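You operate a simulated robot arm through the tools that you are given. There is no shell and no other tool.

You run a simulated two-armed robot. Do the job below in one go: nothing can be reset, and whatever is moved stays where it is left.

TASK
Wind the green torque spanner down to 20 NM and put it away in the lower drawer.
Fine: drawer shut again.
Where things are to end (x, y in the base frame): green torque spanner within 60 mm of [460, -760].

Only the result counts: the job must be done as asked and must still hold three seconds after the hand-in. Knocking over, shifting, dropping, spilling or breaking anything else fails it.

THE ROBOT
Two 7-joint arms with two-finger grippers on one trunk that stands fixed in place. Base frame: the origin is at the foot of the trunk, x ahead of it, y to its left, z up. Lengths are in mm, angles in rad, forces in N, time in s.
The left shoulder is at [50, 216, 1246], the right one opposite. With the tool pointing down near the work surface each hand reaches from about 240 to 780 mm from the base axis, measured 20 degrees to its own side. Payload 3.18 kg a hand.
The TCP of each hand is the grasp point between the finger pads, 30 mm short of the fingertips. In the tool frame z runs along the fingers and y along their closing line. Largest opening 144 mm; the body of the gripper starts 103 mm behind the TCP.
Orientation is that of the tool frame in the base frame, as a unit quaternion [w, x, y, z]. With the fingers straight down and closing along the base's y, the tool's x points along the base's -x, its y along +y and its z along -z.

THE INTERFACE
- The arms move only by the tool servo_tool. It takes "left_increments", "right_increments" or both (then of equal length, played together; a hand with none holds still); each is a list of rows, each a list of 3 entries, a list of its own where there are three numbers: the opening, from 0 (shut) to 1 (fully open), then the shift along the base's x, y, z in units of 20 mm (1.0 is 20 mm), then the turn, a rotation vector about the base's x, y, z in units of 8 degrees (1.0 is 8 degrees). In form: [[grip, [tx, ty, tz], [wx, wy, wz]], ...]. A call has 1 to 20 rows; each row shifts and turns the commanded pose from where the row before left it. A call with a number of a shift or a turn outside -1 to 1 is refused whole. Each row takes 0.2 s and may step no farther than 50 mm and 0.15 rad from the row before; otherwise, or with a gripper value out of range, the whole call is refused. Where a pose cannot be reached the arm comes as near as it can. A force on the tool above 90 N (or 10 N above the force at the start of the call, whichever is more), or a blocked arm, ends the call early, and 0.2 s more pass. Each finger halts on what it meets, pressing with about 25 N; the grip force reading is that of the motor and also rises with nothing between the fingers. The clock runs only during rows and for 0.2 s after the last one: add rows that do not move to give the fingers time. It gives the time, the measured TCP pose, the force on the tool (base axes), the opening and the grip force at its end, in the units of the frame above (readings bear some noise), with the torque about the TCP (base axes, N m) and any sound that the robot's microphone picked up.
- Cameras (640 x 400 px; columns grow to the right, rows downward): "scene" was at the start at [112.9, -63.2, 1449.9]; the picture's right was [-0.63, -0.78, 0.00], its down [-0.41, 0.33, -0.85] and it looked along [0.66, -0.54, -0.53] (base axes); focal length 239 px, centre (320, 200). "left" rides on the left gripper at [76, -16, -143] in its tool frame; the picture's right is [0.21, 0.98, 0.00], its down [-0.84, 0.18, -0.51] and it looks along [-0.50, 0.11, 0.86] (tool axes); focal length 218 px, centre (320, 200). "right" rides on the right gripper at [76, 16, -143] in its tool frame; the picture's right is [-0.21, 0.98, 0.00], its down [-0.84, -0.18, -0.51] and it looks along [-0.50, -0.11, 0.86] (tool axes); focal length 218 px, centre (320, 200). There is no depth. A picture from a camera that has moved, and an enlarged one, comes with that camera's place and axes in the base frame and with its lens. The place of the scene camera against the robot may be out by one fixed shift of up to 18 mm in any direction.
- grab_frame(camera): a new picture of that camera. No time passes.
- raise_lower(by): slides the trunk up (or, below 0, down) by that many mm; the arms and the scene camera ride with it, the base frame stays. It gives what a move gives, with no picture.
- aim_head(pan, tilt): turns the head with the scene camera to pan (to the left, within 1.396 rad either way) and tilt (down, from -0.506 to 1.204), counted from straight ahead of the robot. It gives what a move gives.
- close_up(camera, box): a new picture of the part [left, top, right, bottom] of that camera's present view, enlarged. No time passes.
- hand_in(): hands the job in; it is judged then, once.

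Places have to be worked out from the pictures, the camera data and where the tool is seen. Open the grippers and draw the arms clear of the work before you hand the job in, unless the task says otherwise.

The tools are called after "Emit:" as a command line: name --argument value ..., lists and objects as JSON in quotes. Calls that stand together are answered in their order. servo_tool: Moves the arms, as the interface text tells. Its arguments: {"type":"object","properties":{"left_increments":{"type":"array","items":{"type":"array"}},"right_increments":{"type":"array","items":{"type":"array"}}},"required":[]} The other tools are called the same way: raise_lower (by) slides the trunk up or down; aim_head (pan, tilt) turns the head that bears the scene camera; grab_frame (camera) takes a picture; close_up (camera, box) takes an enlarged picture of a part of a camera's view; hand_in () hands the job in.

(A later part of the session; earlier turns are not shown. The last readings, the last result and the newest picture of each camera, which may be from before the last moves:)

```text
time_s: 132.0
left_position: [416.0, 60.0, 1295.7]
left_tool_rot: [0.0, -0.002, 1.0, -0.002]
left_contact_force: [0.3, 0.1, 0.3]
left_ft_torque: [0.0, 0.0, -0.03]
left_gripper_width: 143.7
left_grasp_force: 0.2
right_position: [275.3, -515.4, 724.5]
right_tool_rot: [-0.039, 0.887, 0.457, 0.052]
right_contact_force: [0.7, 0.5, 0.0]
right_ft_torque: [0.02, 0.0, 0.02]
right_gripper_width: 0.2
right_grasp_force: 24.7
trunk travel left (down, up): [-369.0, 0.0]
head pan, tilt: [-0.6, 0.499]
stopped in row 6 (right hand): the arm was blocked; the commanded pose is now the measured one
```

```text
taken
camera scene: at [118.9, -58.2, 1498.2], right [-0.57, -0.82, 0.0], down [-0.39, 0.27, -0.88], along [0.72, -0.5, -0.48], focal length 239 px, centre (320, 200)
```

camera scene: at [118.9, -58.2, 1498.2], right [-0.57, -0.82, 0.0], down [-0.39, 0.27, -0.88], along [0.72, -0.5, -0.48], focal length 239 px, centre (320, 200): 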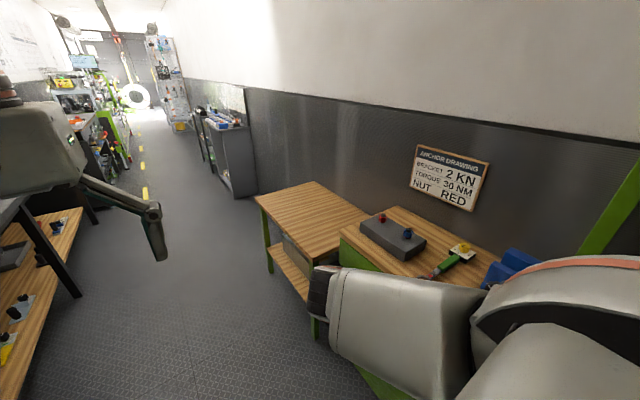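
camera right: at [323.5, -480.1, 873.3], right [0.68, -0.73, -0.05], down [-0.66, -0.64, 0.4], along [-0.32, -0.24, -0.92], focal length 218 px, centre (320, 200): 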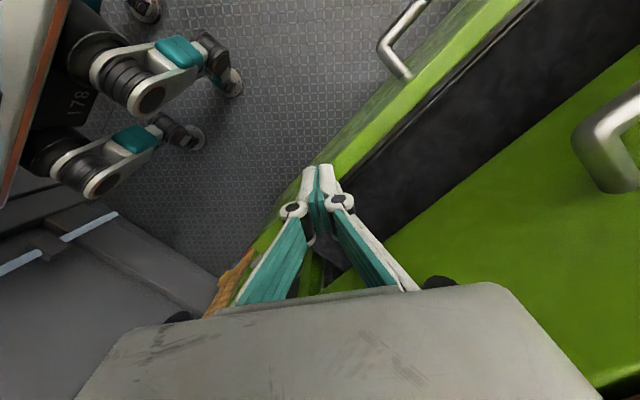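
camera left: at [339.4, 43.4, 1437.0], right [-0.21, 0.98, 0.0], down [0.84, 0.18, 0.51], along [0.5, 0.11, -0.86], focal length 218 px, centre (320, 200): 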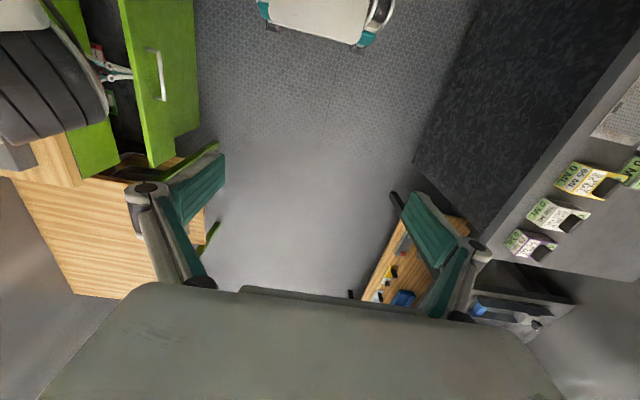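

Blocked again in mid-air. I need to see what touches: I'll turn the left hand (yaw -90°) so its camera looks toward the right arm and chest.

Emit:
servo_tool --left_increments '[[1, [0, 0, 0], [0, 0, -0.9]], [1, [0, 0, 0], [0, 0, -0.9]], [1, [0, 0, 0], [0, 0, -0.9]], [1, [0, 0, 0], [0, 0, -0.9]], [1, [0, 0, 0], [0, 0, -0.9]], [1, [0, 0, 0], [0, 0, -0.9]], [1, [0, 0, 0], [0, 0, -0.9]], [1, [0, 0, 0], [0, 0, -0.9]], [1, [0, 0, 0], [0, 0, -0.9]], [1, [0, 0, 0], [0, 0, -0.9]], [1, [0, 0, 0], [0, 0, -0.9]], [1, [0, 0, 0], [0, 0, -0.9]]]'

Emit:
grab_frame --camera "left"

```text
time_s: 134.6
left_position: [415.5, 60.7, 1295.6]
left_tool_rot: [0.0, 0.277, 0.961, -0.002]
left_contact_force: [-0.3, 0.3, -0.2]
left_ft_torque: [0.0, -0.03, -0.03]
left_gripper_width: 143.9
left_grasp_force: 0.0
left hand out of reach, approached as far as the arm can: row 5, 6, 7, 8, 9, 10, 11, 12
right_position: [273.3, -517.0, 723.2]
right_tool_rot: [-0.037, 0.887, 0.458, 0.051]
right_contact_force: [0.0, -0.3, 0.5]
right_ft_torque: [0.01, -0.02, -0.05]
right_gripper_width: 0.0
right_grasp_force: 25.1
trunk travel left (down, up): [-369.0, 0.0]
head pan, tilt: [-0.6, 0.499]
```

```text
taken
camera left: at [342.7, 87.1, 1437.1], right [0.35, 0.94, 0.0], down [0.81, -0.3, 0.51], along [0.48, -0.18, -0.86], focal length 218 px, centre (320, 200)
```

left: 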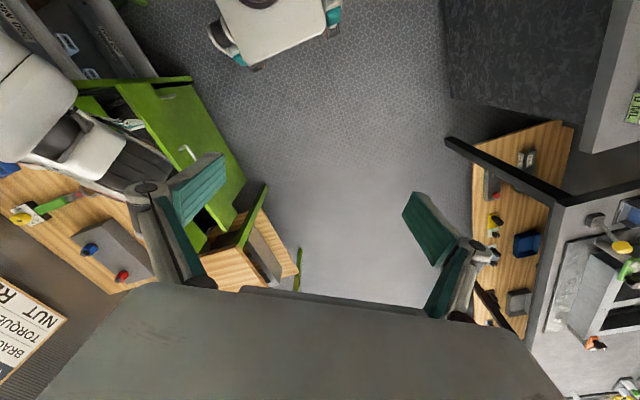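

I suspect the arm drifts back to its elbow-in rest posture unless the yaw is strongly negative. At yaw ≈-148° the elbow stayed well out, so I'll go up and rotate back to that yaw before descending again.

Emit:
servo_tool --right_increments '[[0, [0.1, -0.2, 0.6], [0, 0, 0]], [0, [0.1, -0.2, 0.6], [-0.1, 0, -0.2]], [0, [0.2, -0.1, 0.6], [-0.1, 0, -0.5]], [0, [0.2, 0, 0.6], [-0.1, 0, -0.6]], [0, [0.2, 0, 0.6], [-0.1, 0, -0.6]], [0, [0.2, 0, 0.6], [-0.1, 0, -0.6]], [0, [0.2, 0, 0.6], [-0.1, 0, -0.6]], [0, [0.2, 0, 0.6], [-0.1, 0, -0.6]], [0, [0.2, 0, 0.6], [0, 0, 0]], [0, [0, 0, 0], [0, 0, 0]]]'

Emit:
grab_frame --camera "scene"

Emit:
grab_frame --camera "right"

```text
time_s: 136.8
left_position: [415.8, 58.9, 1294.6]
left_tool_rot: [0.0, 0.277, 0.961, -0.001]
left_contact_force: [-0.8, -0.3, 0.0]
left_ft_torque: [0.01, 0.01, 0.0]
left_gripper_width: 143.9
left_grasp_force: 0.1
right_position: [292.7, -523.6, 833.3]
right_tool_rot: [0.017, 0.974, 0.225, 0.037]
right_contact_force: [0.4, 0.7, 0.4]
right_ft_torque: [0.01, 0.02, -0.04]
right_gripper_width: 0.0
right_grasp_force: 25.1
right hand out of reach, approached as far as the arm can: row 8
trunk travel left (down, up): [-369.0, 0.0]
head pan, tilt: [-0.6, 0.499]
```

```text
taken
camera scene: at [118.9, -58.2, 1498.1], right [-0.57, -0.82, 0.0], down [-0.4, 0.27, -0.88], along [0.72, -0.5, -0.48], focal length 239 px, centre (320, 200)
```

scene: 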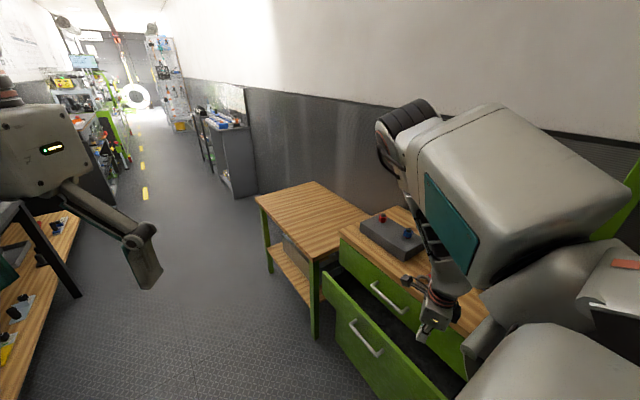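

```text
taken
camera right: at [356.6, -503.3, 979.4], right [0.24, -0.97, 0.03], down [-0.87, -0.2, 0.44], along [-0.42, -0.14, -0.9], focal length 218 px, centre (320, 200)
```

right: 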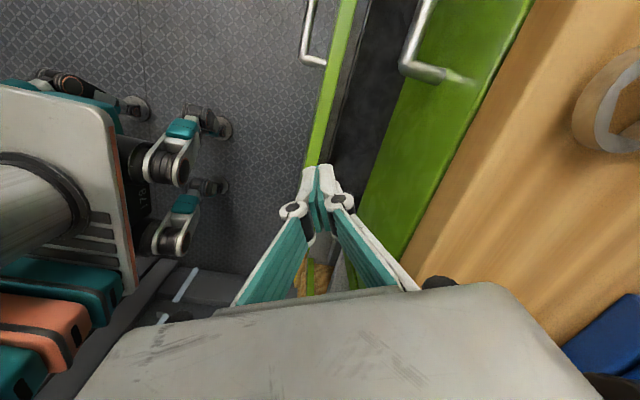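

Elbow is out again with the tool vertical at (293, -524, 833), yaw ≈-154°. That's close to a bar-gripping yaw, and body clearance is fine for the bar, so I'll bring the hand over the bar's left part while lowering the trunk gradually to keep the arm's relative geometry.

Emit:
servo_tool --right_increments '[[0.1, [0.4, 0.5, 0], [0, 0, 0.1]], [0.2, [0.4, 0.5, 0], [0, 0, 0.1]], [0.25, [0.4, 0.5, 0], [0, 0, 0.1]], [0.25, [0.4, 0.5, 0], [0, 0, 0.1]], [0.25, [0, 0, 0], [0, 0, 0]]]'

Emit:
raise_lower --by -60

Emit:
grab_frame --camera "scene"

```text
time_s: 138.0
left_position: [414.4, 58.0, 1295.2]
left_tool_rot: [-0.001, 0.278, 0.961, -0.001]
left_contact_force: [0.5, -0.7, -0.2]
left_ft_torque: [-0.02, 0.0, 0.02]
left_gripper_width: 143.9
left_grasp_force: 0.1
right_position: [296.5, -487.1, 835.6]
right_tool_rot: [0.015, 0.967, 0.252, 0.037]
right_contact_force: [0.2, -0.6, -0.3]
right_ft_torque: [-0.01, 0.0, -0.01]
right_gripper_width: 35.8
right_grasp_force: 0.1
right hand out of reach, approached as far as the arm can: row 1, 2, 3, 4
trunk travel left (down, up): [-369.0, 0.0]
head pan, tilt: [-0.6, 0.499]
```

```text
time_s: 139.0
left_position: [414.8, 60.1, 1234.9]
left_tool_rot: [0.001, 0.277, 0.961, -0.002]
left_contact_force: [0.1, 0.3, -0.4]
left_ft_torque: [-0.02, -0.04, 0.03]
left_gripper_width: 144.0
left_grasp_force: 0.0
right_position: [296.9, -488.7, 777.6]
right_tool_rot: [0.015, 0.967, 0.251, 0.036]
right_contact_force: [-0.4, 0.8, 1.0]
right_ft_torque: [0.01, -0.03, -0.01]
right_gripper_width: 35.8
right_grasp_force: 0.1
trunk travel left (down, up): [-309.0, 60.0]
head pan, tilt: [-0.6, 0.499]
```

```text
taken
camera scene: at [119.7, -57.9, 1439.1], right [-0.57, -0.82, 0.0], down [-0.39, 0.27, -0.88], along [0.72, -0.5, -0.48], focal length 239 px, centre (320, 200)
```

scene: 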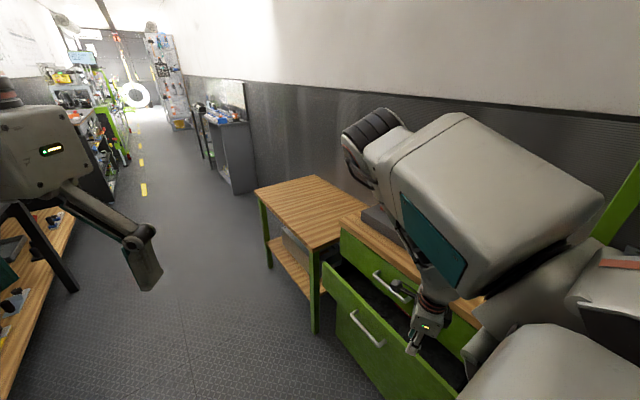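

x is limited when vertical; pitching the tool forward ~24° keeps the wrist back while the fingertips come forward over the bar. I do that now (t=60).

Emit:
servo_tool --right_increments '[[0.25, [0.8, 0, 0.2], [0, -0.5, 0]], [0.25, [0.8, 0, 0.2], [0, -0.5, 0]], [0.25, [0.8, 0, 0.2], [0, -0.5, 0]], [0.25, [0.8, 0.1, 0.2], [0, -0.5, 0]], [0.25, [0.8, 0.1, 0.2], [0, -0.5, 0]], [0.25, [0.8, 0.1, 0.2], [0, -0.5, 0]], [0.25, [0, 0, 0], [0, 0, 0]]]'

Emit:
grab_frame --camera "right"

Emit:
grab_frame --camera "scene"

```text
time_s: 140.6
left_position: [415.4, 59.5, 1234.3]
left_tool_rot: [-0.002, 0.278, 0.961, -0.001]
left_contact_force: [-0.9, 0.0, -0.4]
left_ft_torque: [0.01, 0.02, -0.02]
left_gripper_width: 144.3
left_grasp_force: 0.0
right_position: [392.9, -482.1, 802.5]
right_tool_rot: [0.066, 0.938, 0.243, 0.237]
right_contact_force: [0.3, 0.1, -0.4]
right_ft_torque: [-0.01, -0.01, 0.0]
right_gripper_width: 36.0
right_grasp_force: 0.1
trunk travel left (down, up): [-309.0, 60.0]
head pan, tilt: [-0.6, 0.499]
```

```text
taken
camera right: at [390.9, -456.8, 961.2], right [0.25, -0.96, 0.15], down [-0.97, -0.25, 0.05], along [-0.02, -0.16, -0.99], focal length 218 px, centre (320, 200)
```

right: 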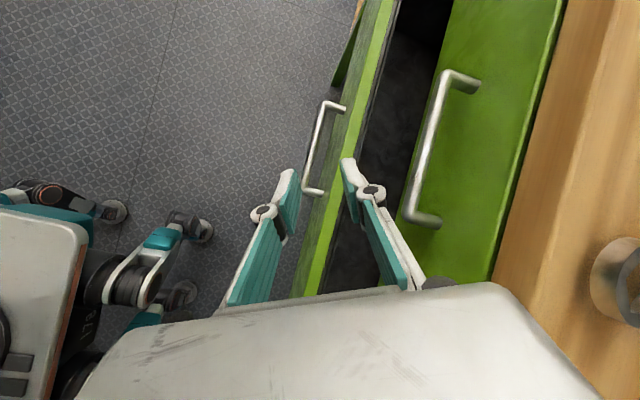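

```text
taken
camera scene: at [120.2, -58.0, 1438.9], right [-0.57, -0.82, 0.0], down [-0.39, 0.27, -0.88], along [0.72, -0.5, -0.48], focal length 239 px, centre (320, 200)
```

scene: 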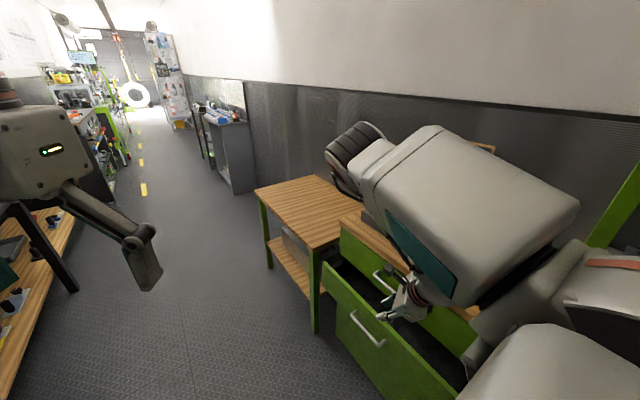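

The hand reached (393, -482, 802) with the elbow out. From this view the bar is at y≈-485, x≈394–538. I move forward to x≈445 and lower the trunk 100 mm.

Emit:
servo_tool --right_increments '[[0.25, [0.5, 0, 0], [0, 0, 0]], [0.25, [0.5, 0, 0], [0, 0, 0]], [0.25, [0, 0, 0], [0, 0, 0]]]'

Emit:
raise_lower --by -100

Emit:
grab_frame --camera "right"

Emit:
grab_frame --camera "scene"

```text
time_s: 141.4
left_position: [415.2, 60.2, 1235.1]
left_tool_rot: [0.0, 0.278, 0.961, 0.0]
left_contact_force: [-0.7, 0.7, -0.5]
left_ft_torque: [0.0, 0.02, -0.02]
left_gripper_width: 143.8
left_grasp_force: 0.0
right_position: [414.4, -482.1, 800.5]
right_tool_rot: [0.067, 0.938, 0.243, 0.236]
right_contact_force: [0.2, 0.5, 0.1]
right_ft_torque: [-0.01, 0.01, -0.04]
right_gripper_width: 35.9
right_grasp_force: 0.0
trunk travel left (down, up): [-309.0, 60.0]
head pan, tilt: [-0.6, 0.499]
```

```text
time_s: 142.7
left_position: [414.2, 59.0, 1136.1]
left_tool_rot: [0.001, 0.278, 0.961, -0.001]
left_contact_force: [0.0, 0.8, 1.5]
left_ft_torque: [-0.02, -0.06, -0.01]
left_gripper_width: 144.0
left_grasp_force: 0.0
right_position: [411.4, -482.6, 702.3]
right_tool_rot: [0.068, 0.938, 0.243, 0.237]
right_contact_force: [-0.8, -0.1, -0.1]
right_ft_torque: [0.0, -0.01, -0.02]
right_gripper_width: 35.8
right_grasp_force: 0.0
trunk travel left (down, up): [-209.0, 160.0]
head pan, tilt: [-0.6, 0.499]
```

```text
taken
camera right: at [409.9, -457.7, 861.5], right [0.25, -0.96, 0.15], down [-0.97, -0.25, 0.05], along [-0.01, -0.16, -0.99], focal length 218 px, centre (320, 200)
```

right: 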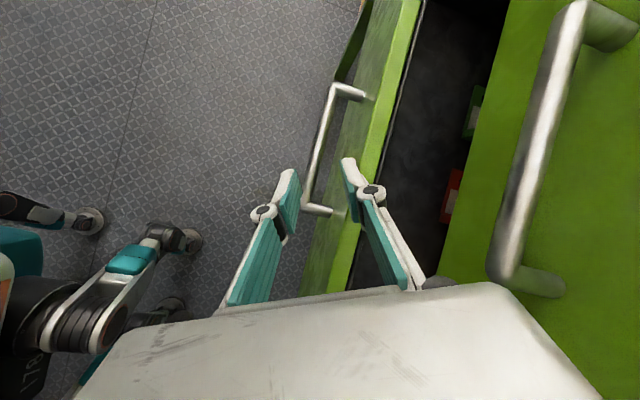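

```text
taken
camera scene: at [165.1, -57.9, 1336.2], right [-0.57, -0.82, 0.0], down [-0.39, 0.27, -0.88], along [0.72, -0.5, -0.48], focal length 239 px, centre (320, 200)
```

scene: 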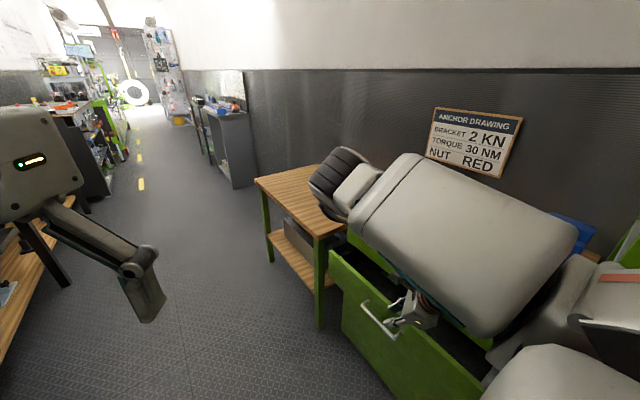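

Good. Bar estimate: y≈-481, x≈395–537. I move x +38 mm and lower the trunk another 60 mm to about z≈642, then check alignment.

Emit:
servo_tool --right_increments '[[0.25, [0.65, 0, 0], [0, 0, 0]], [0.25, [0.65, 0, 0], [0, 0, 0]], [0.25, [0.6, 0, 0], [0, 0, 0]], [0.25, [0, 0, 0], [0, 0, 0]]]'

Emit:
raise_lower --by -45

Emit:
grab_frame --camera "right"

```text
time_s: 143.7
left_position: [415.9, 59.3, 1134.0]
left_tool_rot: [0.0, 0.277, 0.961, -0.002]
left_contact_force: [0.1, 0.2, 0.1]
left_ft_torque: [0.01, -0.06, 0.0]
left_gripper_width: 143.9
left_grasp_force: 0.0
right_position: [450.7, -482.7, 699.2]
right_tool_rot: [0.067, 0.939, 0.242, 0.237]
right_contact_force: [0.4, 0.5, 0.6]
right_ft_torque: [-0.02, 0.02, -0.02]
right_gripper_width: 36.0
right_grasp_force: 0.1
trunk travel left (down, up): [-209.0, 160.0]
head pan, tilt: [-0.6, 0.499]
```

```text
time_s: 144.6
left_position: [412.3, 60.1, 1091.2]
left_tool_rot: [0.002, 0.279, 0.96, -0.002]
left_contact_force: [-0.4, 0.3, 0.2]
left_ft_torque: [-0.03, -0.03, 0.03]
left_gripper_width: 144.1
left_grasp_force: 0.1
right_position: [440.5, -487.8, 652.3]
right_tool_rot: [0.065, 0.943, 0.226, 0.236]
right_contact_force: [-1.2, 0.3, 0.5]
right_ft_torque: [0.01, 0.0, 0.02]
right_gripper_width: 35.9
right_grasp_force: 0.0
trunk travel left (down, up): [-164.0, 205.0]
head pan, tilt: [-0.6, 0.499]
```

```text
taken
camera right: at [440.2, -465.3, 812.2], right [0.22, -0.97, 0.14], down [-0.97, -0.22, 0.06], along [-0.03, -0.14, -0.99], focal length 218 px, centre (320, 200)
```

right: 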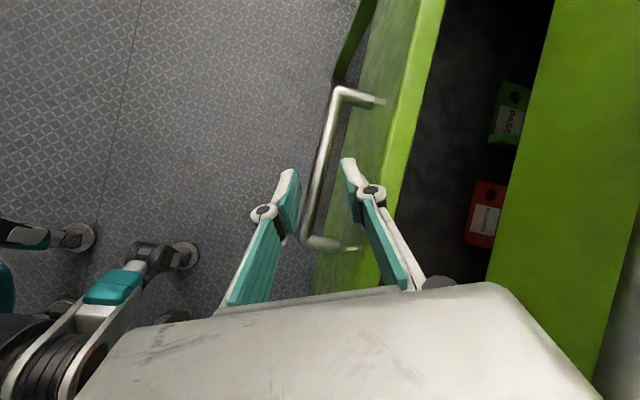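

The bar runs between the fingers (bar y≈-489, TCP y≈-488). I descend the last ~44 mm with the arm.

Emit:
servo_tool --right_increments '[[0.25, [0.1, 0, -0.5], [0, 0, 0]], [0.25, [0.1, 0, -0.5], [0, 0, 0]], [0.25, [0.1, 0, -0.5], [0, 0, 0]], [0.25, [0.1, 0, -0.5], [0, 0, 0]], [0.25, [0, 0, 0], [0, 0, 0]]]'

Emit:
grab_frame --camera "right"

```text
time_s: 145.8
left_position: [414.0, 60.7, 1089.5]
left_tool_rot: [0.0, 0.277, 0.961, -0.003]
left_contact_force: [1.2, -0.4, 0.9]
left_ft_torque: [-0.01, 0.0, 0.01]
left_gripper_width: 143.9
left_grasp_force: 0.0
right_position: [460.2, -484.2, 616.0]
right_tool_rot: [0.067, 0.938, 0.244, 0.237]
right_contact_force: [0.0, 0.8, 0.4]
right_ft_torque: [-0.06, 0.0, -0.01]
right_gripper_width: 35.9
right_grasp_force: 0.0
trunk travel left (down, up): [-164.0, 205.0]
head pan, tilt: [-0.6, 0.499]
```

```text
taken
camera right: at [457.3, -459.1, 775.7], right [0.25, -0.96, 0.15], down [-0.97, -0.25, 0.06], along [-0.02, -0.16, -0.99], focal length 218 px, centre (320, 200)
```

right: 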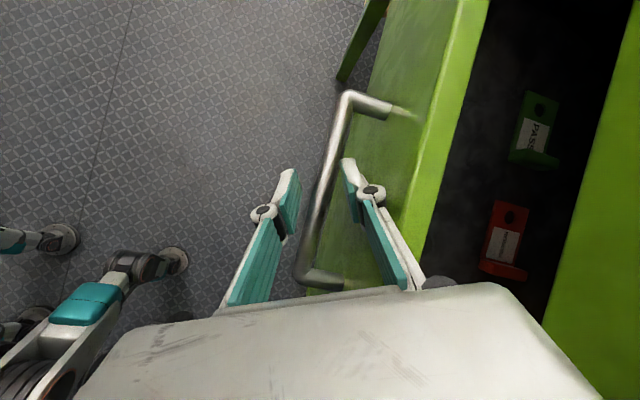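

The bar passes right at the grasp point. Lower 6 mm more and close the fingers.

Emit:
servo_tool --right_increments '[[0.25, [0, 0, -0.3], [0, 0, 0]], [0.15, [0, 0, 0], [0, 0, 0]], [0.05, [0, 0, 0], [0, 0, 0]], [0, [0, 0, 0], [0, 0, 0]], [0, [0, 0, 0], [0, 0, 0]]]'

Emit:
grab_frame --camera "right"

```text
time_s: 147.0
left_position: [415.7, 59.9, 1089.0]
left_tool_rot: [-0.001, 0.277, 0.961, -0.002]
left_contact_force: [0.1, 0.5, 0.4]
left_ft_torque: [0.01, 0.0, 0.02]
left_gripper_width: 144.0
left_grasp_force: 0.1
right_position: [459.6, -483.1, 612.1]
right_tool_rot: [0.069, 0.938, 0.242, 0.239]
right_contact_force: [13.4, -1.1, 8.1]
right_ft_torque: [-3.42, 0.13, -3.27]
right_gripper_width: 26.8
right_grasp_force: 45.3
trunk travel left (down, up): [-164.0, 205.0]
head pan, tilt: [-0.6, 0.499]
```

```text
taken
camera right: at [458.0, -459.0, 770.7], right [0.25, -0.96, 0.15], down [-0.97, -0.25, 0.05], along [-0.01, -0.16, -0.99], focal length 218 px, centre (320, 200)
```

right: 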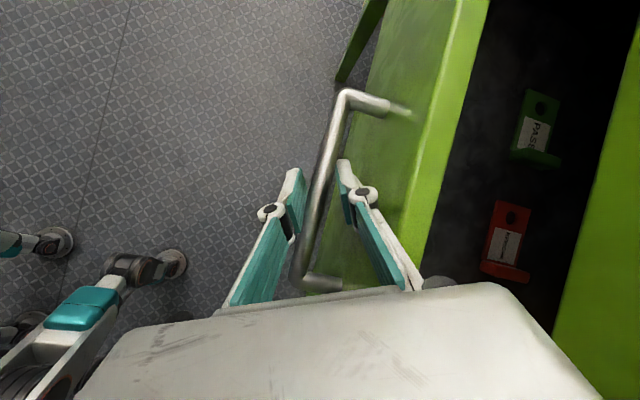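

Gripped (at an angle, 26.8 mm). I pull +y in steps, letting yaw relax slightly positive.

Emit:
servo_tool --right_increments '[[0, [0, 0.3, 0], [0, 0, 0]], [0, [0, 0.5, 0], [0, 0, 0.05]], [0, [0, 0.5, 0], [0, 0, 0.05]], [0, [0, 0.5, 0], [0, 0, 0.05]], [0, [0, 0.5, 0], [0, 0, 0.05]], [0, [0, 0.5, 0], [0, 0, 0.05]], [0, [0, 0, 0], [0, 0, 0]]]'

Emit:
grab_frame --camera "right"

Emit:
grab_frame --camera "scene"

```text
time_s: 148.8
left_position: [417.5, 59.0, 1087.4]
left_tool_rot: [-0.002, 0.279, 0.96, -0.001]
left_contact_force: [0.7, 0.3, -1.1]
left_ft_torque: [-0.01, 0.03, 0.03]
left_gripper_width: 144.1
left_grasp_force: 0.0
right_position: [440.9, -482.7, 611.3]
right_tool_rot: [0.093, 0.945, 0.213, 0.229]
right_contact_force: [17.1, -1.2, -11.3]
right_ft_torque: [-0.07, -0.84, -1.49]
right_gripper_width: 24.1
right_grasp_force: 44.7
trunk travel left (down, up): [-164.0, 205.0]
head pan, tilt: [-0.6, 0.499]
stopped in row 7 (right hand): the arm was blocked; the commanded pose is now the measured one
```

```text
taken
camera right: at [441.2, -452.0, 769.3], right [0.18, -0.97, 0.18], down [-0.98, -0.18, 0.07], along [-0.03, -0.19, -0.98], focal length 218 px, centre (320, 200)
```

right: 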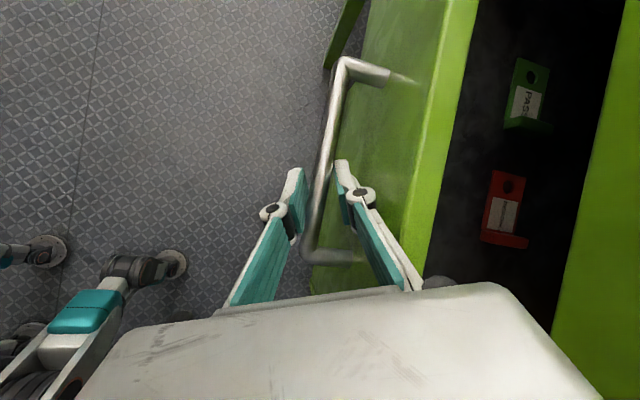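

```text
taken
camera scene: at [208.7, -59.1, 1286.4], right [-0.57, -0.82, 0.0], down [-0.4, 0.27, -0.88], along [0.72, -0.5, -0.48], focal length 239 px, centre (320, 200)
```

scene: 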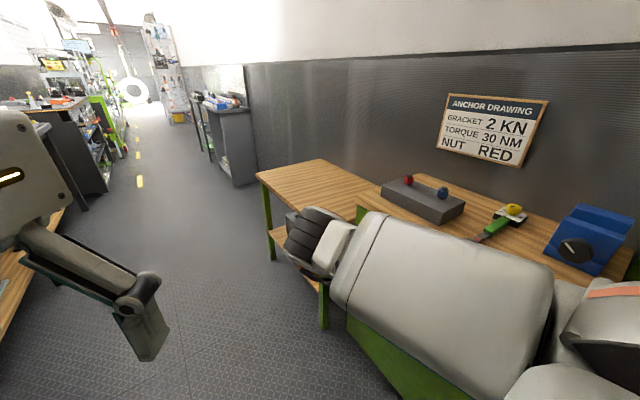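

Blocked: the elbow came inward again as I relaxed the yaw. Making yaw more negative pushes the elbow outward, so I rotate -10° while holding the bar, then pull with further small negative yaw.

Emit:
servo_tool --right_increments '[[0, [0, 0, 0], [0, 0, -0.4]], [0, [0, 0, 0], [0, 0, -0.4]], [0, [0, 0, 0], [0, 0, -0.4]], [0, [0, 0.3, 0], [0, 0, -0.2]], [0, [0, 0.4, 0], [0, 0, -0.1]], [0, [0, 0.4, 0], [0, 0, -0.1]], [0, [0, 0.4, 0], [0, 0, -0.1]], [0, [0, 0, 0], [0, 0, 0]]]'

Emit:
grab_frame --camera "scene"

Emit:
grab_frame --camera "right"

```text
time_s: 150.6
left_position: [418.0, 58.0, 1088.1]
left_tool_rot: [-0.003, 0.277, 0.961, -0.001]
left_contact_force: [-0.7, -0.2, 0.5]
left_ft_torque: [0.0, 0.02, 0.0]
left_gripper_width: 144.2
left_grasp_force: 0.0
right_position: [412.8, -484.0, 612.5]
right_tool_rot: [0.121, 0.965, 0.101, 0.209]
right_contact_force: [50.2, -0.3, -22.1]
right_ft_torque: [-0.3, -0.15, -0.44]
right_gripper_width: 15.7
right_grasp_force: 44.8
right hand out of reach, approached as far as the arm can: row 5, 6, 7
trunk travel left (down, up): [-164.0, 205.0]
head pan, tilt: [-0.6, 0.499]
```

```text
taken
camera scene: at [211.2, -59.4, 1286.1], right [-0.57, -0.82, 0.0], down [-0.4, 0.27, -0.88], along [0.72, -0.5, -0.48], focal length 239 px, centre (320, 200)
```

scene: 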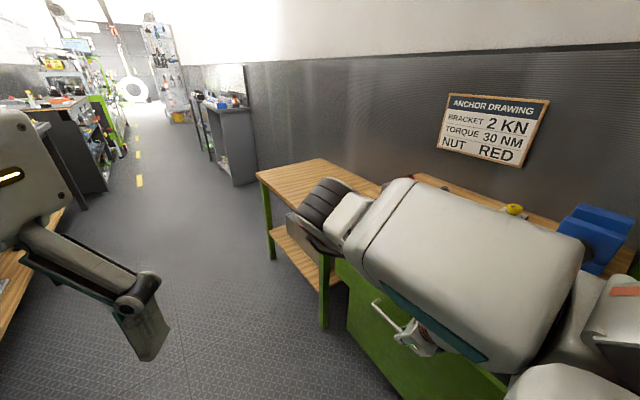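

```text
taken
camera right: at [422.4, -452.8, 771.2], right [-0.05, -0.98, 0.19], down [-0.99, 0.06, 0.08], along [-0.09, -0.19, -0.98], focal length 218 px, centre (320, 200)
```

right: 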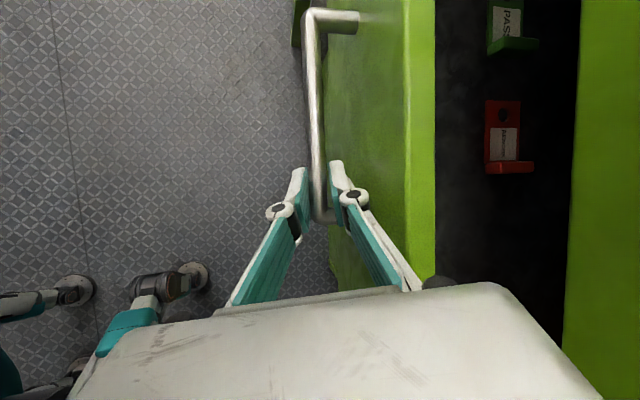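

Now the grip is aligned but the arm is at its limit with force building up (50 N), so I release and lift off. I'll go back to the pointing-+x grip, which demonstrably pulled the drawer to y≈-455, and then hook the inside of the front.

Emit:
servo_tool --right_increments '[[0.15, [0, 0, 0], [0, 0, 0]], [0.25, [0, 0, 0], [0, 0, 0]], [0.25, [0, 0, 0], [0, 0, 0]], [0.25, [-0.1, 0, 0.4], [0, 0, 0]], [0.25, [-0.1, 0, 0.6], [0, 0, 0]], [0.25, [-0.1, 0, 0.8], [0, 0, 0]], [0.25, [0, 0, 0.8], [0, 0, 0]], [0.25, [0, 0, 0.8], [0, 0, 0]], [0.25, [0, 0, 0], [0, 0, 0]]]'

Emit:
grab_frame --camera "right"

Emit:
grab_frame --camera "scene"

```text
time_s: 151.9
left_position: [414.5, 59.1, 1090.3]
left_tool_rot: [0.0, 0.278, 0.96, -0.001]
left_contact_force: [0.3, -0.1, 0.2]
left_ft_torque: [0.07, -0.03, -0.03]
left_gripper_width: 143.9
left_grasp_force: 0.0
right_position: [400.3, -497.4, 633.8]
right_tool_rot: [0.134, 0.965, 0.091, 0.208]
right_contact_force: [38.1, 0.2, 10.4]
right_ft_torque: [-0.34, -0.74, 1.04]
right_gripper_width: 40.1
right_grasp_force: 3.2
trunk travel left (down, up): [-164.0, 205.0]
head pan, tilt: [-0.6, 0.499]
stopped in row 6 (right hand): the force on the tool passed its limit at 94 N (the readings are from after the stop); the commanded pose is now the measured one
```

```text
taken
camera right: at [409.7, -464.4, 790.5], right [-0.07, -0.98, 0.21], down [-0.99, 0.09, 0.07], along [-0.09, -0.2, -0.98], focal length 218 px, centre (320, 200)
```

right: 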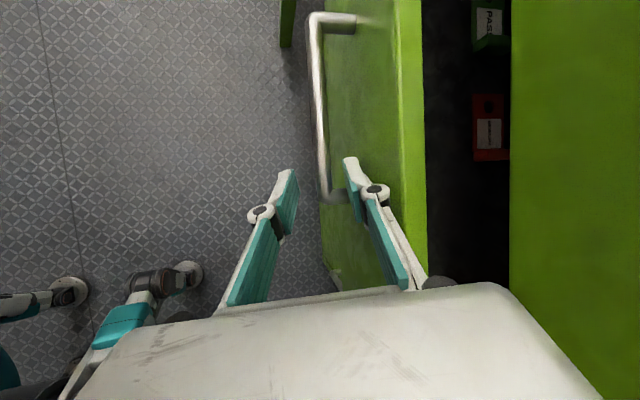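

```text
taken
camera scene: at [207.2, -58.3, 1287.2], right [-0.57, -0.82, 0.0], down [-0.4, 0.27, -0.88], along [0.72, -0.5, -0.48], focal length 239 px, centre (320, 200)
```

scene: 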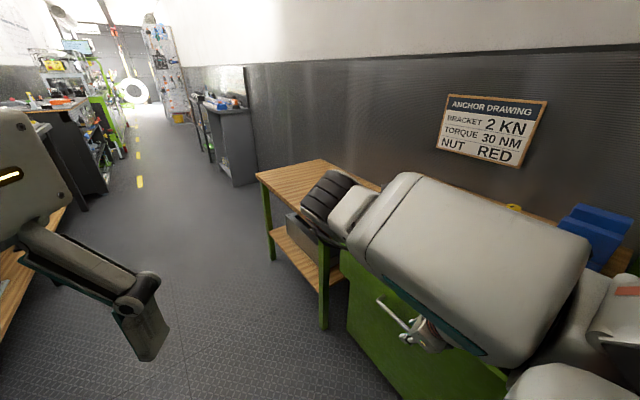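

The back finger caught the handle's post (x-force). I shift +x to relieve it and then go straight up.

Emit:
servo_tool --right_increments '[[0.25, [0.3, 0, 0], [0, 0, 0.1]], [0.25, [0.3, 0, 0.1], [0, 0, 0.1]], [0.25, [0.2, 0, 0.4], [0, 0, 0.1]], [0.25, [0, 0, 0.6], [0, 0, 0.1]], [0.25, [0, 0, 0.8], [0, 0, 0]], [0.25, [0, 0, 0.8], [0, 0, 0]], [0.25, [0, 0, 0.8], [0, 0, 0]], [0.25, [0, 0, 0], [0, 0, 0]]]'

Emit:
grab_frame --camera "right"

```text
time_s: 153.9
left_position: [415.4, 59.9, 1088.8]
left_tool_rot: [0.0, 0.279, 0.96, -0.001]
left_contact_force: [0.2, -1.7, 0.2]
left_ft_torque: [0.03, -0.01, -0.02]
left_gripper_width: 144.1
left_grasp_force: 0.1
right_position: [346.1, -513.2, 666.7]
right_tool_rot: [0.121, 0.978, 0.092, 0.14]
right_contact_force: [-0.7, 0.0, 0.1]
right_ft_torque: [0.02, -0.05, 0.01]
right_gripper_width: 36.2
right_grasp_force: 0.0
trunk travel left (down, up): [-164.0, 205.0]
head pan, tilt: [-0.6, 0.499]
stopped in row 8 (right hand): the arm was blocked; the commanded pose is now the measured one
```

```text
taken
camera right: at [378.8, -482.8, 821.4], right [-0.06, -0.98, 0.21], down [-0.97, 0.1, 0.22], along [-0.23, -0.19, -0.95], focal length 218 px, centre (320, 200)
```

right: 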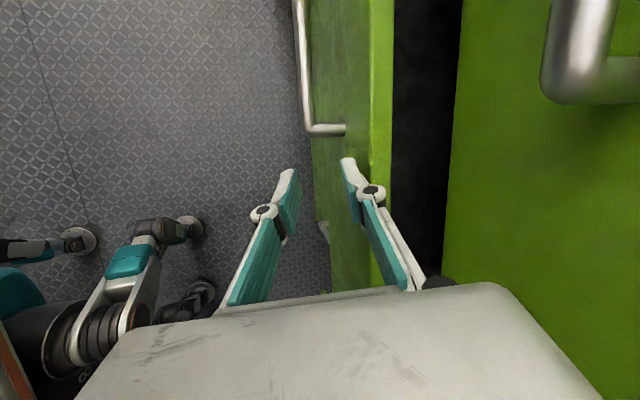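

Free now (forces ≈0). I raise the trunk fully to lift the hand straight up.

Emit:
raise_lower --by 205

Emit:
grab_frame --camera "scene"

Emit:
grab_frame --camera "right"

```text
time_s: 156.1
left_position: [416.0, 59.5, 1294.2]
left_tool_rot: [0.0, 0.278, 0.961, -0.001]
left_contact_force: [0.1, 0.2, -0.1]
left_ft_torque: [0.01, -0.02, 0.02]
left_gripper_width: 143.8
left_grasp_force: 0.1
right_position: [350.5, -509.9, 873.0]
right_tool_rot: [0.121, 0.978, 0.095, 0.142]
right_contact_force: [0.1, -0.2, -0.3]
right_ft_torque: [0.03, -0.02, -0.01]
right_gripper_width: 36.0
right_grasp_force: 0.0
trunk travel left (down, up): [-369.0, 0.0]
head pan, tilt: [-0.6, 0.499]
```

```text
taken
camera scene: at [119.0, -58.0, 1498.1], right [-0.57, -0.82, 0.0], down [-0.4, 0.27, -0.88], along [0.72, -0.5, -0.48], focal length 239 px, centre (320, 200)
```

scene: 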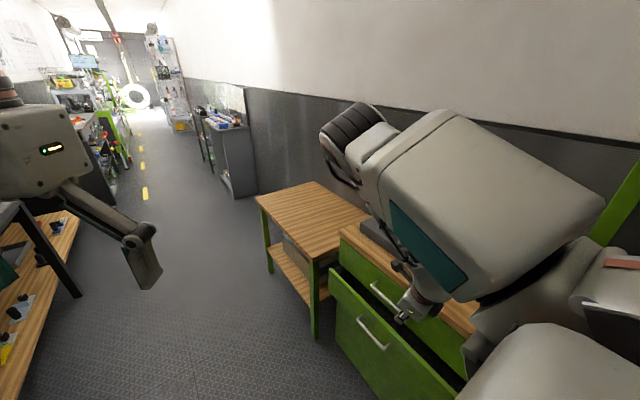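

```text
taken
camera right: at [382.1, -480.2, 1027.9], right [-0.05, -0.98, 0.2], down [-0.97, 0.09, 0.21], along [-0.22, -0.19, -0.96], focal length 218 px, centre (320, 200)
```

right: 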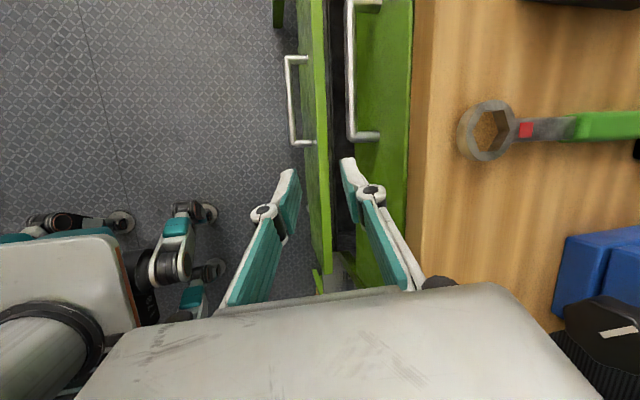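

Back in the free elbow-out posture at t=0. The drawer is now about 65–75 mm open. New plan: pointing +x pitched ~35° down (closing nearly vertical), so the wrist stays above the drawer front and yaw can relax as I pull. I rotate to that orientation at safe height.

Emit:
servo_tool --right_increments '[[0.3, [0.54, 0.25, 0.1], [-0.39, -0.24, 0.71]], [0.3, [0.54, 0.25, 0.1], [-0.39, -0.24, 0.71]], [0.3, [0.54, 0.25, 0], [-0.39, -0.24, 0.71]], [0.3, [0.54, 0.25, 0], [-0.39, -0.24, 0.71]], [0.3, [0.54, 0.25, 0], [-0.39, -0.24, 0.71]], [0.3, [0.54, 0.25, 0], [-0.39, -0.24, 0.71]], [0.3, [0.54, 0.25, 0], [-0.39, -0.24, 0.71]], [0.3, [0.54, 0.25, 0], [-0.39, -0.24, 0.71]], [0.3, [0.54, 0.25, 0], [-0.39, -0.24, 0.71]], [0.3, [0.54, 0.25, 0], [-0.39, -0.24, 0.71]], [0.3, [0.54, 0.25, 0], [-0.39, -0.24, 0.71]], [0.3, [0.54, 0.25, 0], [-0.39, -0.24, 0.71]], [0.3, [0, 0, 0], [0, 0, 0]]]'

Emit:
grab_frame --camera "scene"

Emit:
grab_frame --camera "right"

```text
time_s: 158.9
left_position: [414.9, 59.2, 1295.0]
left_tool_rot: [-0.001, 0.278, 0.961, -0.002]
left_contact_force: [0.2, 0.5, 1.2]
left_ft_torque: [0.0, -0.03, -0.01]
left_gripper_width: 144.0
left_grasp_force: 0.0
right_position: [478.9, -451.4, 876.3]
right_tool_rot: [0.326, 0.628, 0.626, 0.326]
right_contact_force: [0.1, 0.1, -0.6]
right_ft_torque: [-0.03, -0.03, 0.01]
right_gripper_width: 43.4
right_grasp_force: 0.1
trunk travel left (down, up): [-369.0, 0.0]
head pan, tilt: [-0.6, 0.499]
```

```text
taken
camera scene: at [118.8, -57.9, 1498.2], right [-0.57, -0.82, 0.0], down [-0.39, 0.27, -0.88], along [0.72, -0.5, -0.48], focal length 239 px, centre (320, 200)
```

scene: 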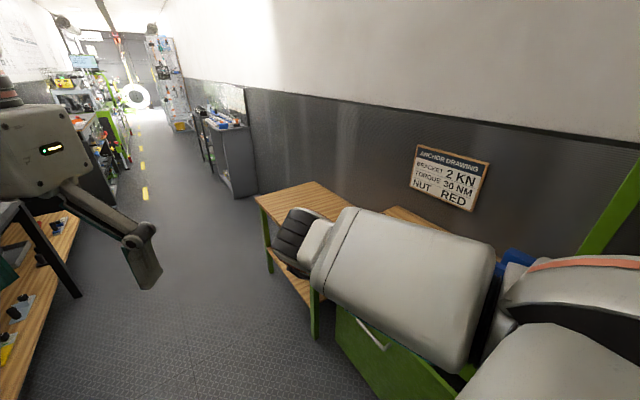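

```text
taken
camera right: at [371.8, -375.2, 970.5], right [0.56, -0.21, 0.8], down [-0.52, -0.84, 0.14], along [0.64, -0.5, -0.58], focal length 218 px, centre (320, 200)
```

right: 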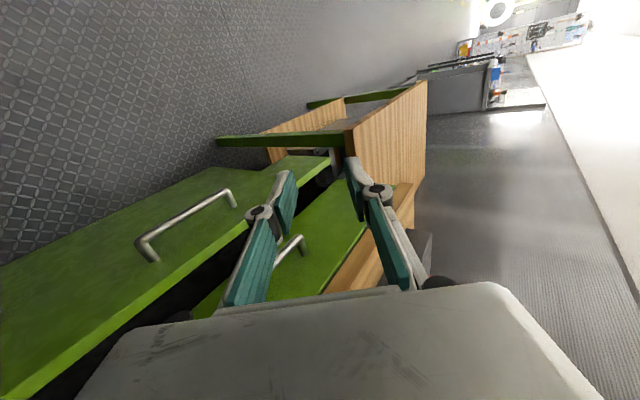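

Exactly at the pitched pointing-+x pose; from here the bar reads y≈-521 (≈60 mm open). I'll level the tool, then lower the trunk by 200 for the proven grip.

Emit:
servo_tool --right_increments '[[0.4, [0, 0.1, -0.1], [0, -0.55, 0]], [0.5, [0, 0.1, -0.1], [0, -0.55, 0]], [0.5, [0, 0.1, -0.1], [0, -0.55, 0]], [0.5, [0, 0, -0.1], [0, -0.55, 0]], [0.5, [0, 0, -0.1], [0, -0.55, 0]], [0.5, [0, 0, -0.1], [0, -0.55, 0]], [0.5, [0, 0, -0.1], [0, -0.55, 0]], [0.5, [0, 0, 0], [0, -0.5, -0.3]], [0.5, [0, 0, 0], [0, 0, -0.3]], [0.5, [0, 0, 0], [0, 0, 0]]]'

Emit:
raise_lower --by -200

Emit:
grab_frame --camera "right"

```text
time_s: 161.1
left_position: [414.6, 58.8, 1293.8]
left_tool_rot: [-0.001, 0.278, 0.961, -0.001]
left_contact_force: [0.8, -0.1, -0.2]
left_ft_torque: [0.01, 0.01, -0.04]
left_gripper_width: 143.9
left_grasp_force: 0.0
right_position: [481.3, -445.6, 862.1]
right_tool_rot: [0.518, 0.523, 0.479, 0.479]
right_contact_force: [0.4, -0.4, 0.5]
right_ft_torque: [0.04, 0.04, -0.01]
right_gripper_width: 71.8
right_grasp_force: 0.1
trunk travel left (down, up): [-369.0, 0.0]
head pan, tilt: [-0.6, 0.499]
```

```text
time_s: 163.3
left_position: [414.7, 60.1, 1096.1]
left_tool_rot: [0.0, 0.277, 0.961, -0.001]
left_contact_force: [-0.3, -0.4, 0.8]
left_ft_torque: [0.01, -0.02, 0.0]
left_gripper_width: 144.0
left_grasp_force: 0.0
right_position: [479.7, -445.0, 664.4]
right_tool_rot: [0.518, 0.523, 0.478, 0.479]
right_contact_force: [0.0, -0.4, -0.3]
right_ft_torque: [-0.01, -0.03, 0.0]
right_gripper_width: 72.1
right_grasp_force: 0.0
trunk travel left (down, up): [-169.0, 200.0]
head pan, tilt: [-0.6, 0.499]
```

```text
taken
camera right: at [344.5, -357.5, 679.9], right [-0.02, -0.21, 0.98], down [-0.58, -0.8, -0.18], along [0.82, -0.57, -0.11], focal length 218 px, centre (320, 200)
```

right: 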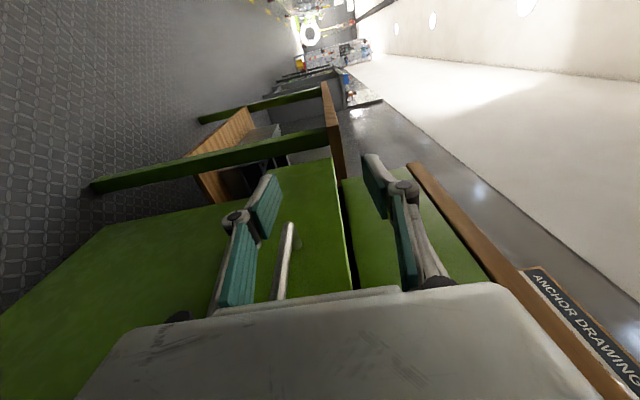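

Bar confirmed at y≈-520, z≈609. I descend to bar height, yaw to about -13° and approach it.

Emit:
servo_tool --right_increments '[[0.5, [-0.05, 0, -0.7], [0, 0, -0.15]], [0.5, [-0.05, 0, -0.7], [0, 0, -0.15]], [0.5, [-0.05, -0.1, -0.7], [0, 0, -0.15]], [0.5, [-0.05, -0.3, -0.65], [0, 0, -0.15]], [0.5, [-0.05, -0.6, 0], [0, 0, -0.2]], [0.5, [-0.05, -0.6, 0], [0, 0, -0.2]], [0.5, [0, -0.7, 0], [0, 0, 0]], [0.5, [0, -0.7, 0], [0, 0, 0]], [0.5, [0, -0.7, 0], [0, 0, 0]], [0.5, [0, 0, 0], [0, 0, 0]]]'

Emit:
grab_frame --camera "right"

```text
time_s: 165.5
left_position: [415.0, 59.7, 1093.9]
left_tool_rot: [0.0, 0.278, 0.961, -0.002]
left_contact_force: [0.0, -0.7, -0.9]
left_ft_torque: [0.01, 0.05, 0.0]
left_gripper_width: 144.0
left_grasp_force: 0.0
right_position: [475.7, -519.3, 606.0]
right_tool_rot: [0.55, 0.555, 0.441, 0.441]
right_contact_force: [-0.2, -0.2, -0.6]
right_ft_torque: [0.0, 0.0, -0.01]
right_gripper_width: 72.0
right_grasp_force: 0.1
trunk travel left (down, up): [-169.0, 200.0]
head pan, tilt: [-0.6, 0.499]
```

```text
taken
camera right: at [353.0, -413.9, 622.5], right [-0.04, -0.21, 0.98], down [-0.68, -0.71, -0.18], along [0.73, -0.67, -0.11], focal length 218 px, centre (320, 200)
```

right: 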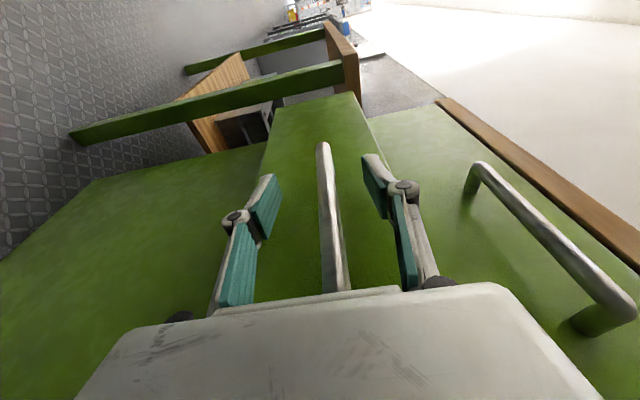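

Well aligned again. Close on the bar and pull, relaxing the yaw from -13° to about -8°.

Emit:
servo_tool --right_increments '[[0.2, [0, 0, 0], [0, 0, 0]], [0, [0, 0, 0], [0, 0, 0]], [0, [0, 0, 0], [0, 0, 0]], [0, [0, 0, 0.1], [0, 0, 0]], [0, [0, 0.4, 0], [0, 0, 0.05]], [0, [0, 0.5, 0], [0, 0, 0.1]], [0, [0, 0.5, 0], [0, 0, 0.1]], [0, [0, 0.5, 0], [0, 0, 0.1]], [0, [0, 0.5, 0], [0, 0, 0.1]], [0, [0, 0.5, 0], [0, 0, 0.1]], [0, [0, 0.4, 0], [0, 0, 0.1]], [0, [0, 0, 0], [0, 0, 0]]]'

Emit:
grab_frame --camera "right"

Emit:
grab_frame --camera "scene"

```text
time_s: 168.1
left_position: [414.3, 60.5, 1094.6]
left_tool_rot: [0.0, 0.277, 0.961, -0.002]
left_contact_force: [-0.7, 0.3, 1.1]
left_ft_torque: [0.03, 0.02, -0.01]
left_gripper_width: 144.1
left_grasp_force: 0.1
right_position: [473.7, -453.2, 611.6]
right_tool_rot: [0.532, 0.534, 0.465, 0.465]
right_contact_force: [15.7, 0.1, 16.1]
right_ft_torque: [-0.17, -1.11, -4.83]
right_gripper_width: 13.3
right_grasp_force: 43.2
trunk travel left (down, up): [-169.0, 200.0]
head pan, tilt: [-0.6, 0.499]
```

```text
taken
camera right: at [342.8, -357.5, 627.3], right [-0.03, -0.21, 0.98], down [-0.62, -0.77, -0.18], along [0.79, -0.61, -0.11], focal length 218 px, centre (320, 200)
```

right: 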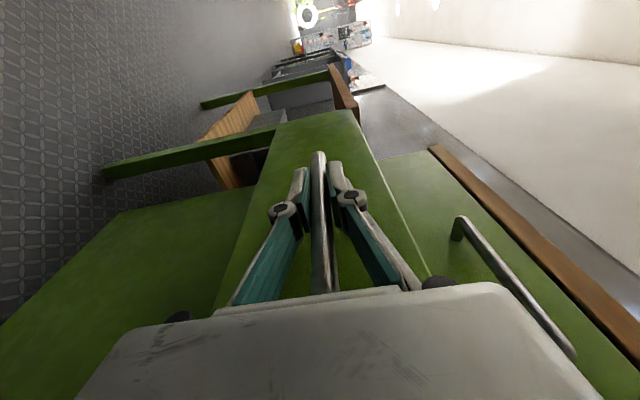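

```text
taken
camera scene: at [201.8, -57.1, 1292.8], right [-0.57, -0.82, 0.0], down [-0.39, 0.27, -0.88], along [0.72, -0.5, -0.48], focal length 239 px, centre (320, 200)
```

scene: 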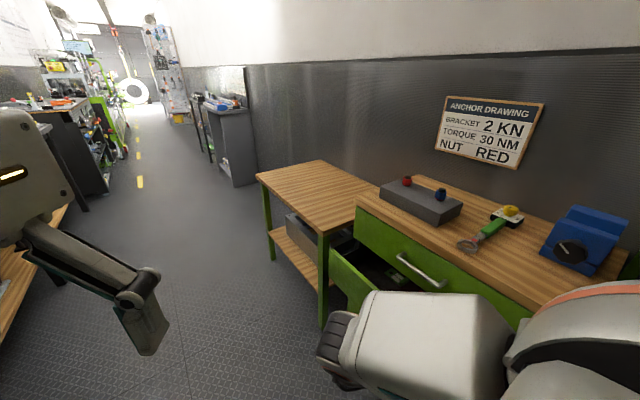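

The drawer is out ~127 mm with slight wrist–panel contact torque starting. Now I pitch the hand down gradually while gripping, so the wrist rises above the drawer front, before pulling on.

Emit:
servo_tool --right_increments '[[0, [0, 0, 0], [0, 0.4, 0]], [0, [0, 0, 0], [0, 0.4, 0]], [0, [0, 0, 0], [0, 0.4, 0]], [0, [0, 0, 0], [0, 0.4, 0]], [0, [0, 0, 0], [0, 0.4, 0]], [0, [0, 0, 0], [0, 0.4, 0]], [0, [0, 0, 0], [0, 0, 0]]]'

Emit:
grab_frame --camera "right"

```text
time_s: 169.7
left_position: [412.2, 59.7, 1095.7]
left_tool_rot: [0.0, 0.277, 0.961, -0.001]
left_contact_force: [0.4, 0.2, 0.8]
left_ft_torque: [0.03, -0.01, 0.05]
left_gripper_width: 144.1
left_grasp_force: 0.0
right_position: [471.0, -454.4, 610.7]
right_tool_rot: [0.446, 0.606, 0.545, 0.37]
right_contact_force: [-29.6, 1.5, 6.1]
right_ft_torque: [0.25, -6.5, -2.32]
right_gripper_width: 42.6
right_grasp_force: 45.2
trunk travel left (down, up): [-169.0, 200.0]
head pan, tilt: [-0.6, 0.499]
```

```text
taken
camera right: at [352.9, -358.8, 669.2], right [0.3, -0.22, 0.93], down [-0.64, -0.76, 0.03], along [0.7, -0.61, -0.36], focal length 218 px, centre (320, 200)
```

right: 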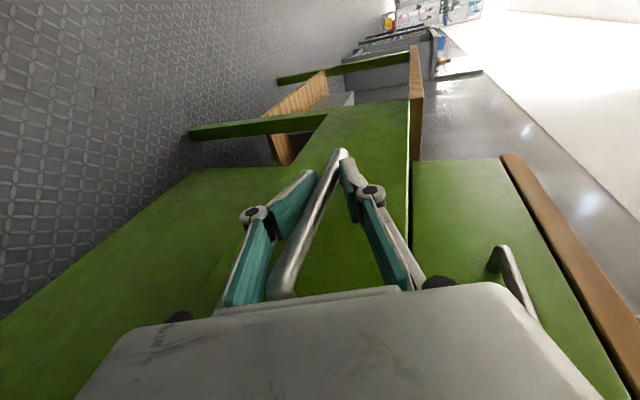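

It works: pitched about 19° with the bar still held. I continue pulling with a bit more pitch and yaw relaxing.

Emit:
servo_tool --right_increments '[[0, [0, 0.2, 0], [0, 0.3, 0.1]], [0, [0, 0.4, 0], [0, 0.3, 0.1]], [0, [0, 0.4, 0], [0, 0.3, 0.15]], [0, [0, 0.4, 0], [0, 0.2, 0.15]], [0, [0, 0.4, 0], [0, 0.1, 0.15]], [0, [0, 0.4, 0], [0, 0.1, 0.15]], [0, [0, 0, 0], [0, 0, 0]]]'

Emit:
grab_frame --camera "right"

Emit:
grab_frame --camera "scene"

```text
time_s: 171.3
left_position: [414.8, 60.1, 1094.4]
left_tool_rot: [-0.001, 0.278, 0.961, -0.001]
left_contact_force: [-0.5, 0.2, -0.2]
left_ft_torque: [-0.02, 0.06, -0.01]
left_gripper_width: 144.1
left_grasp_force: 0.1
right_position: [475.1, -408.3, 610.7]
right_tool_rot: [0.373, 0.602, 0.62, 0.337]
right_contact_force: [-0.2, 0.4, -1.0]
right_ft_torque: [-0.02, -0.03, 0.0]
right_gripper_width: 34.1
right_grasp_force: 45.2
trunk travel left (down, up): [-169.0, 200.0]
head pan, tilt: [-0.6, 0.499]
```

```text
taken
camera right: at [359.8, -327.6, 689.8], right [0.48, -0.16, 0.86], down [-0.53, -0.83, 0.14], along [0.69, -0.53, -0.49], focal length 218 px, centre (320, 200)
```

right: 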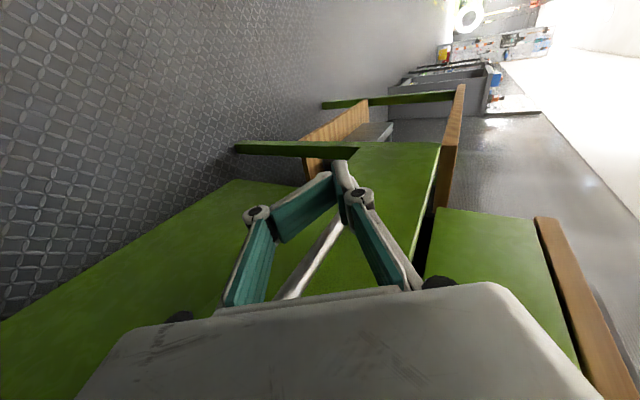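

```text
taken
camera scene: at [202.0, -57.6, 1292.8], right [-0.57, -0.82, 0.0], down [-0.4, 0.27, -0.88], along [0.72, -0.5, -0.48], focal length 239 px, centre (320, 200)
```

scene: 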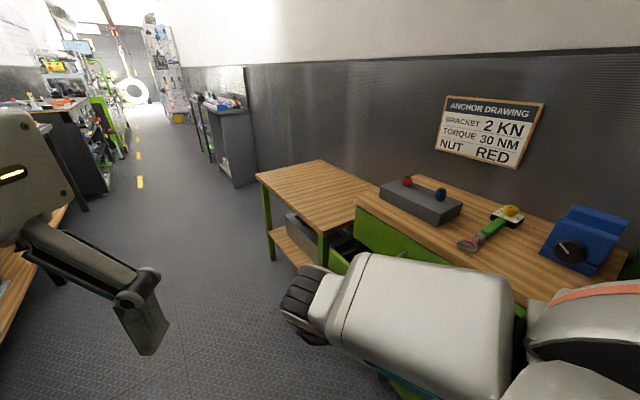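

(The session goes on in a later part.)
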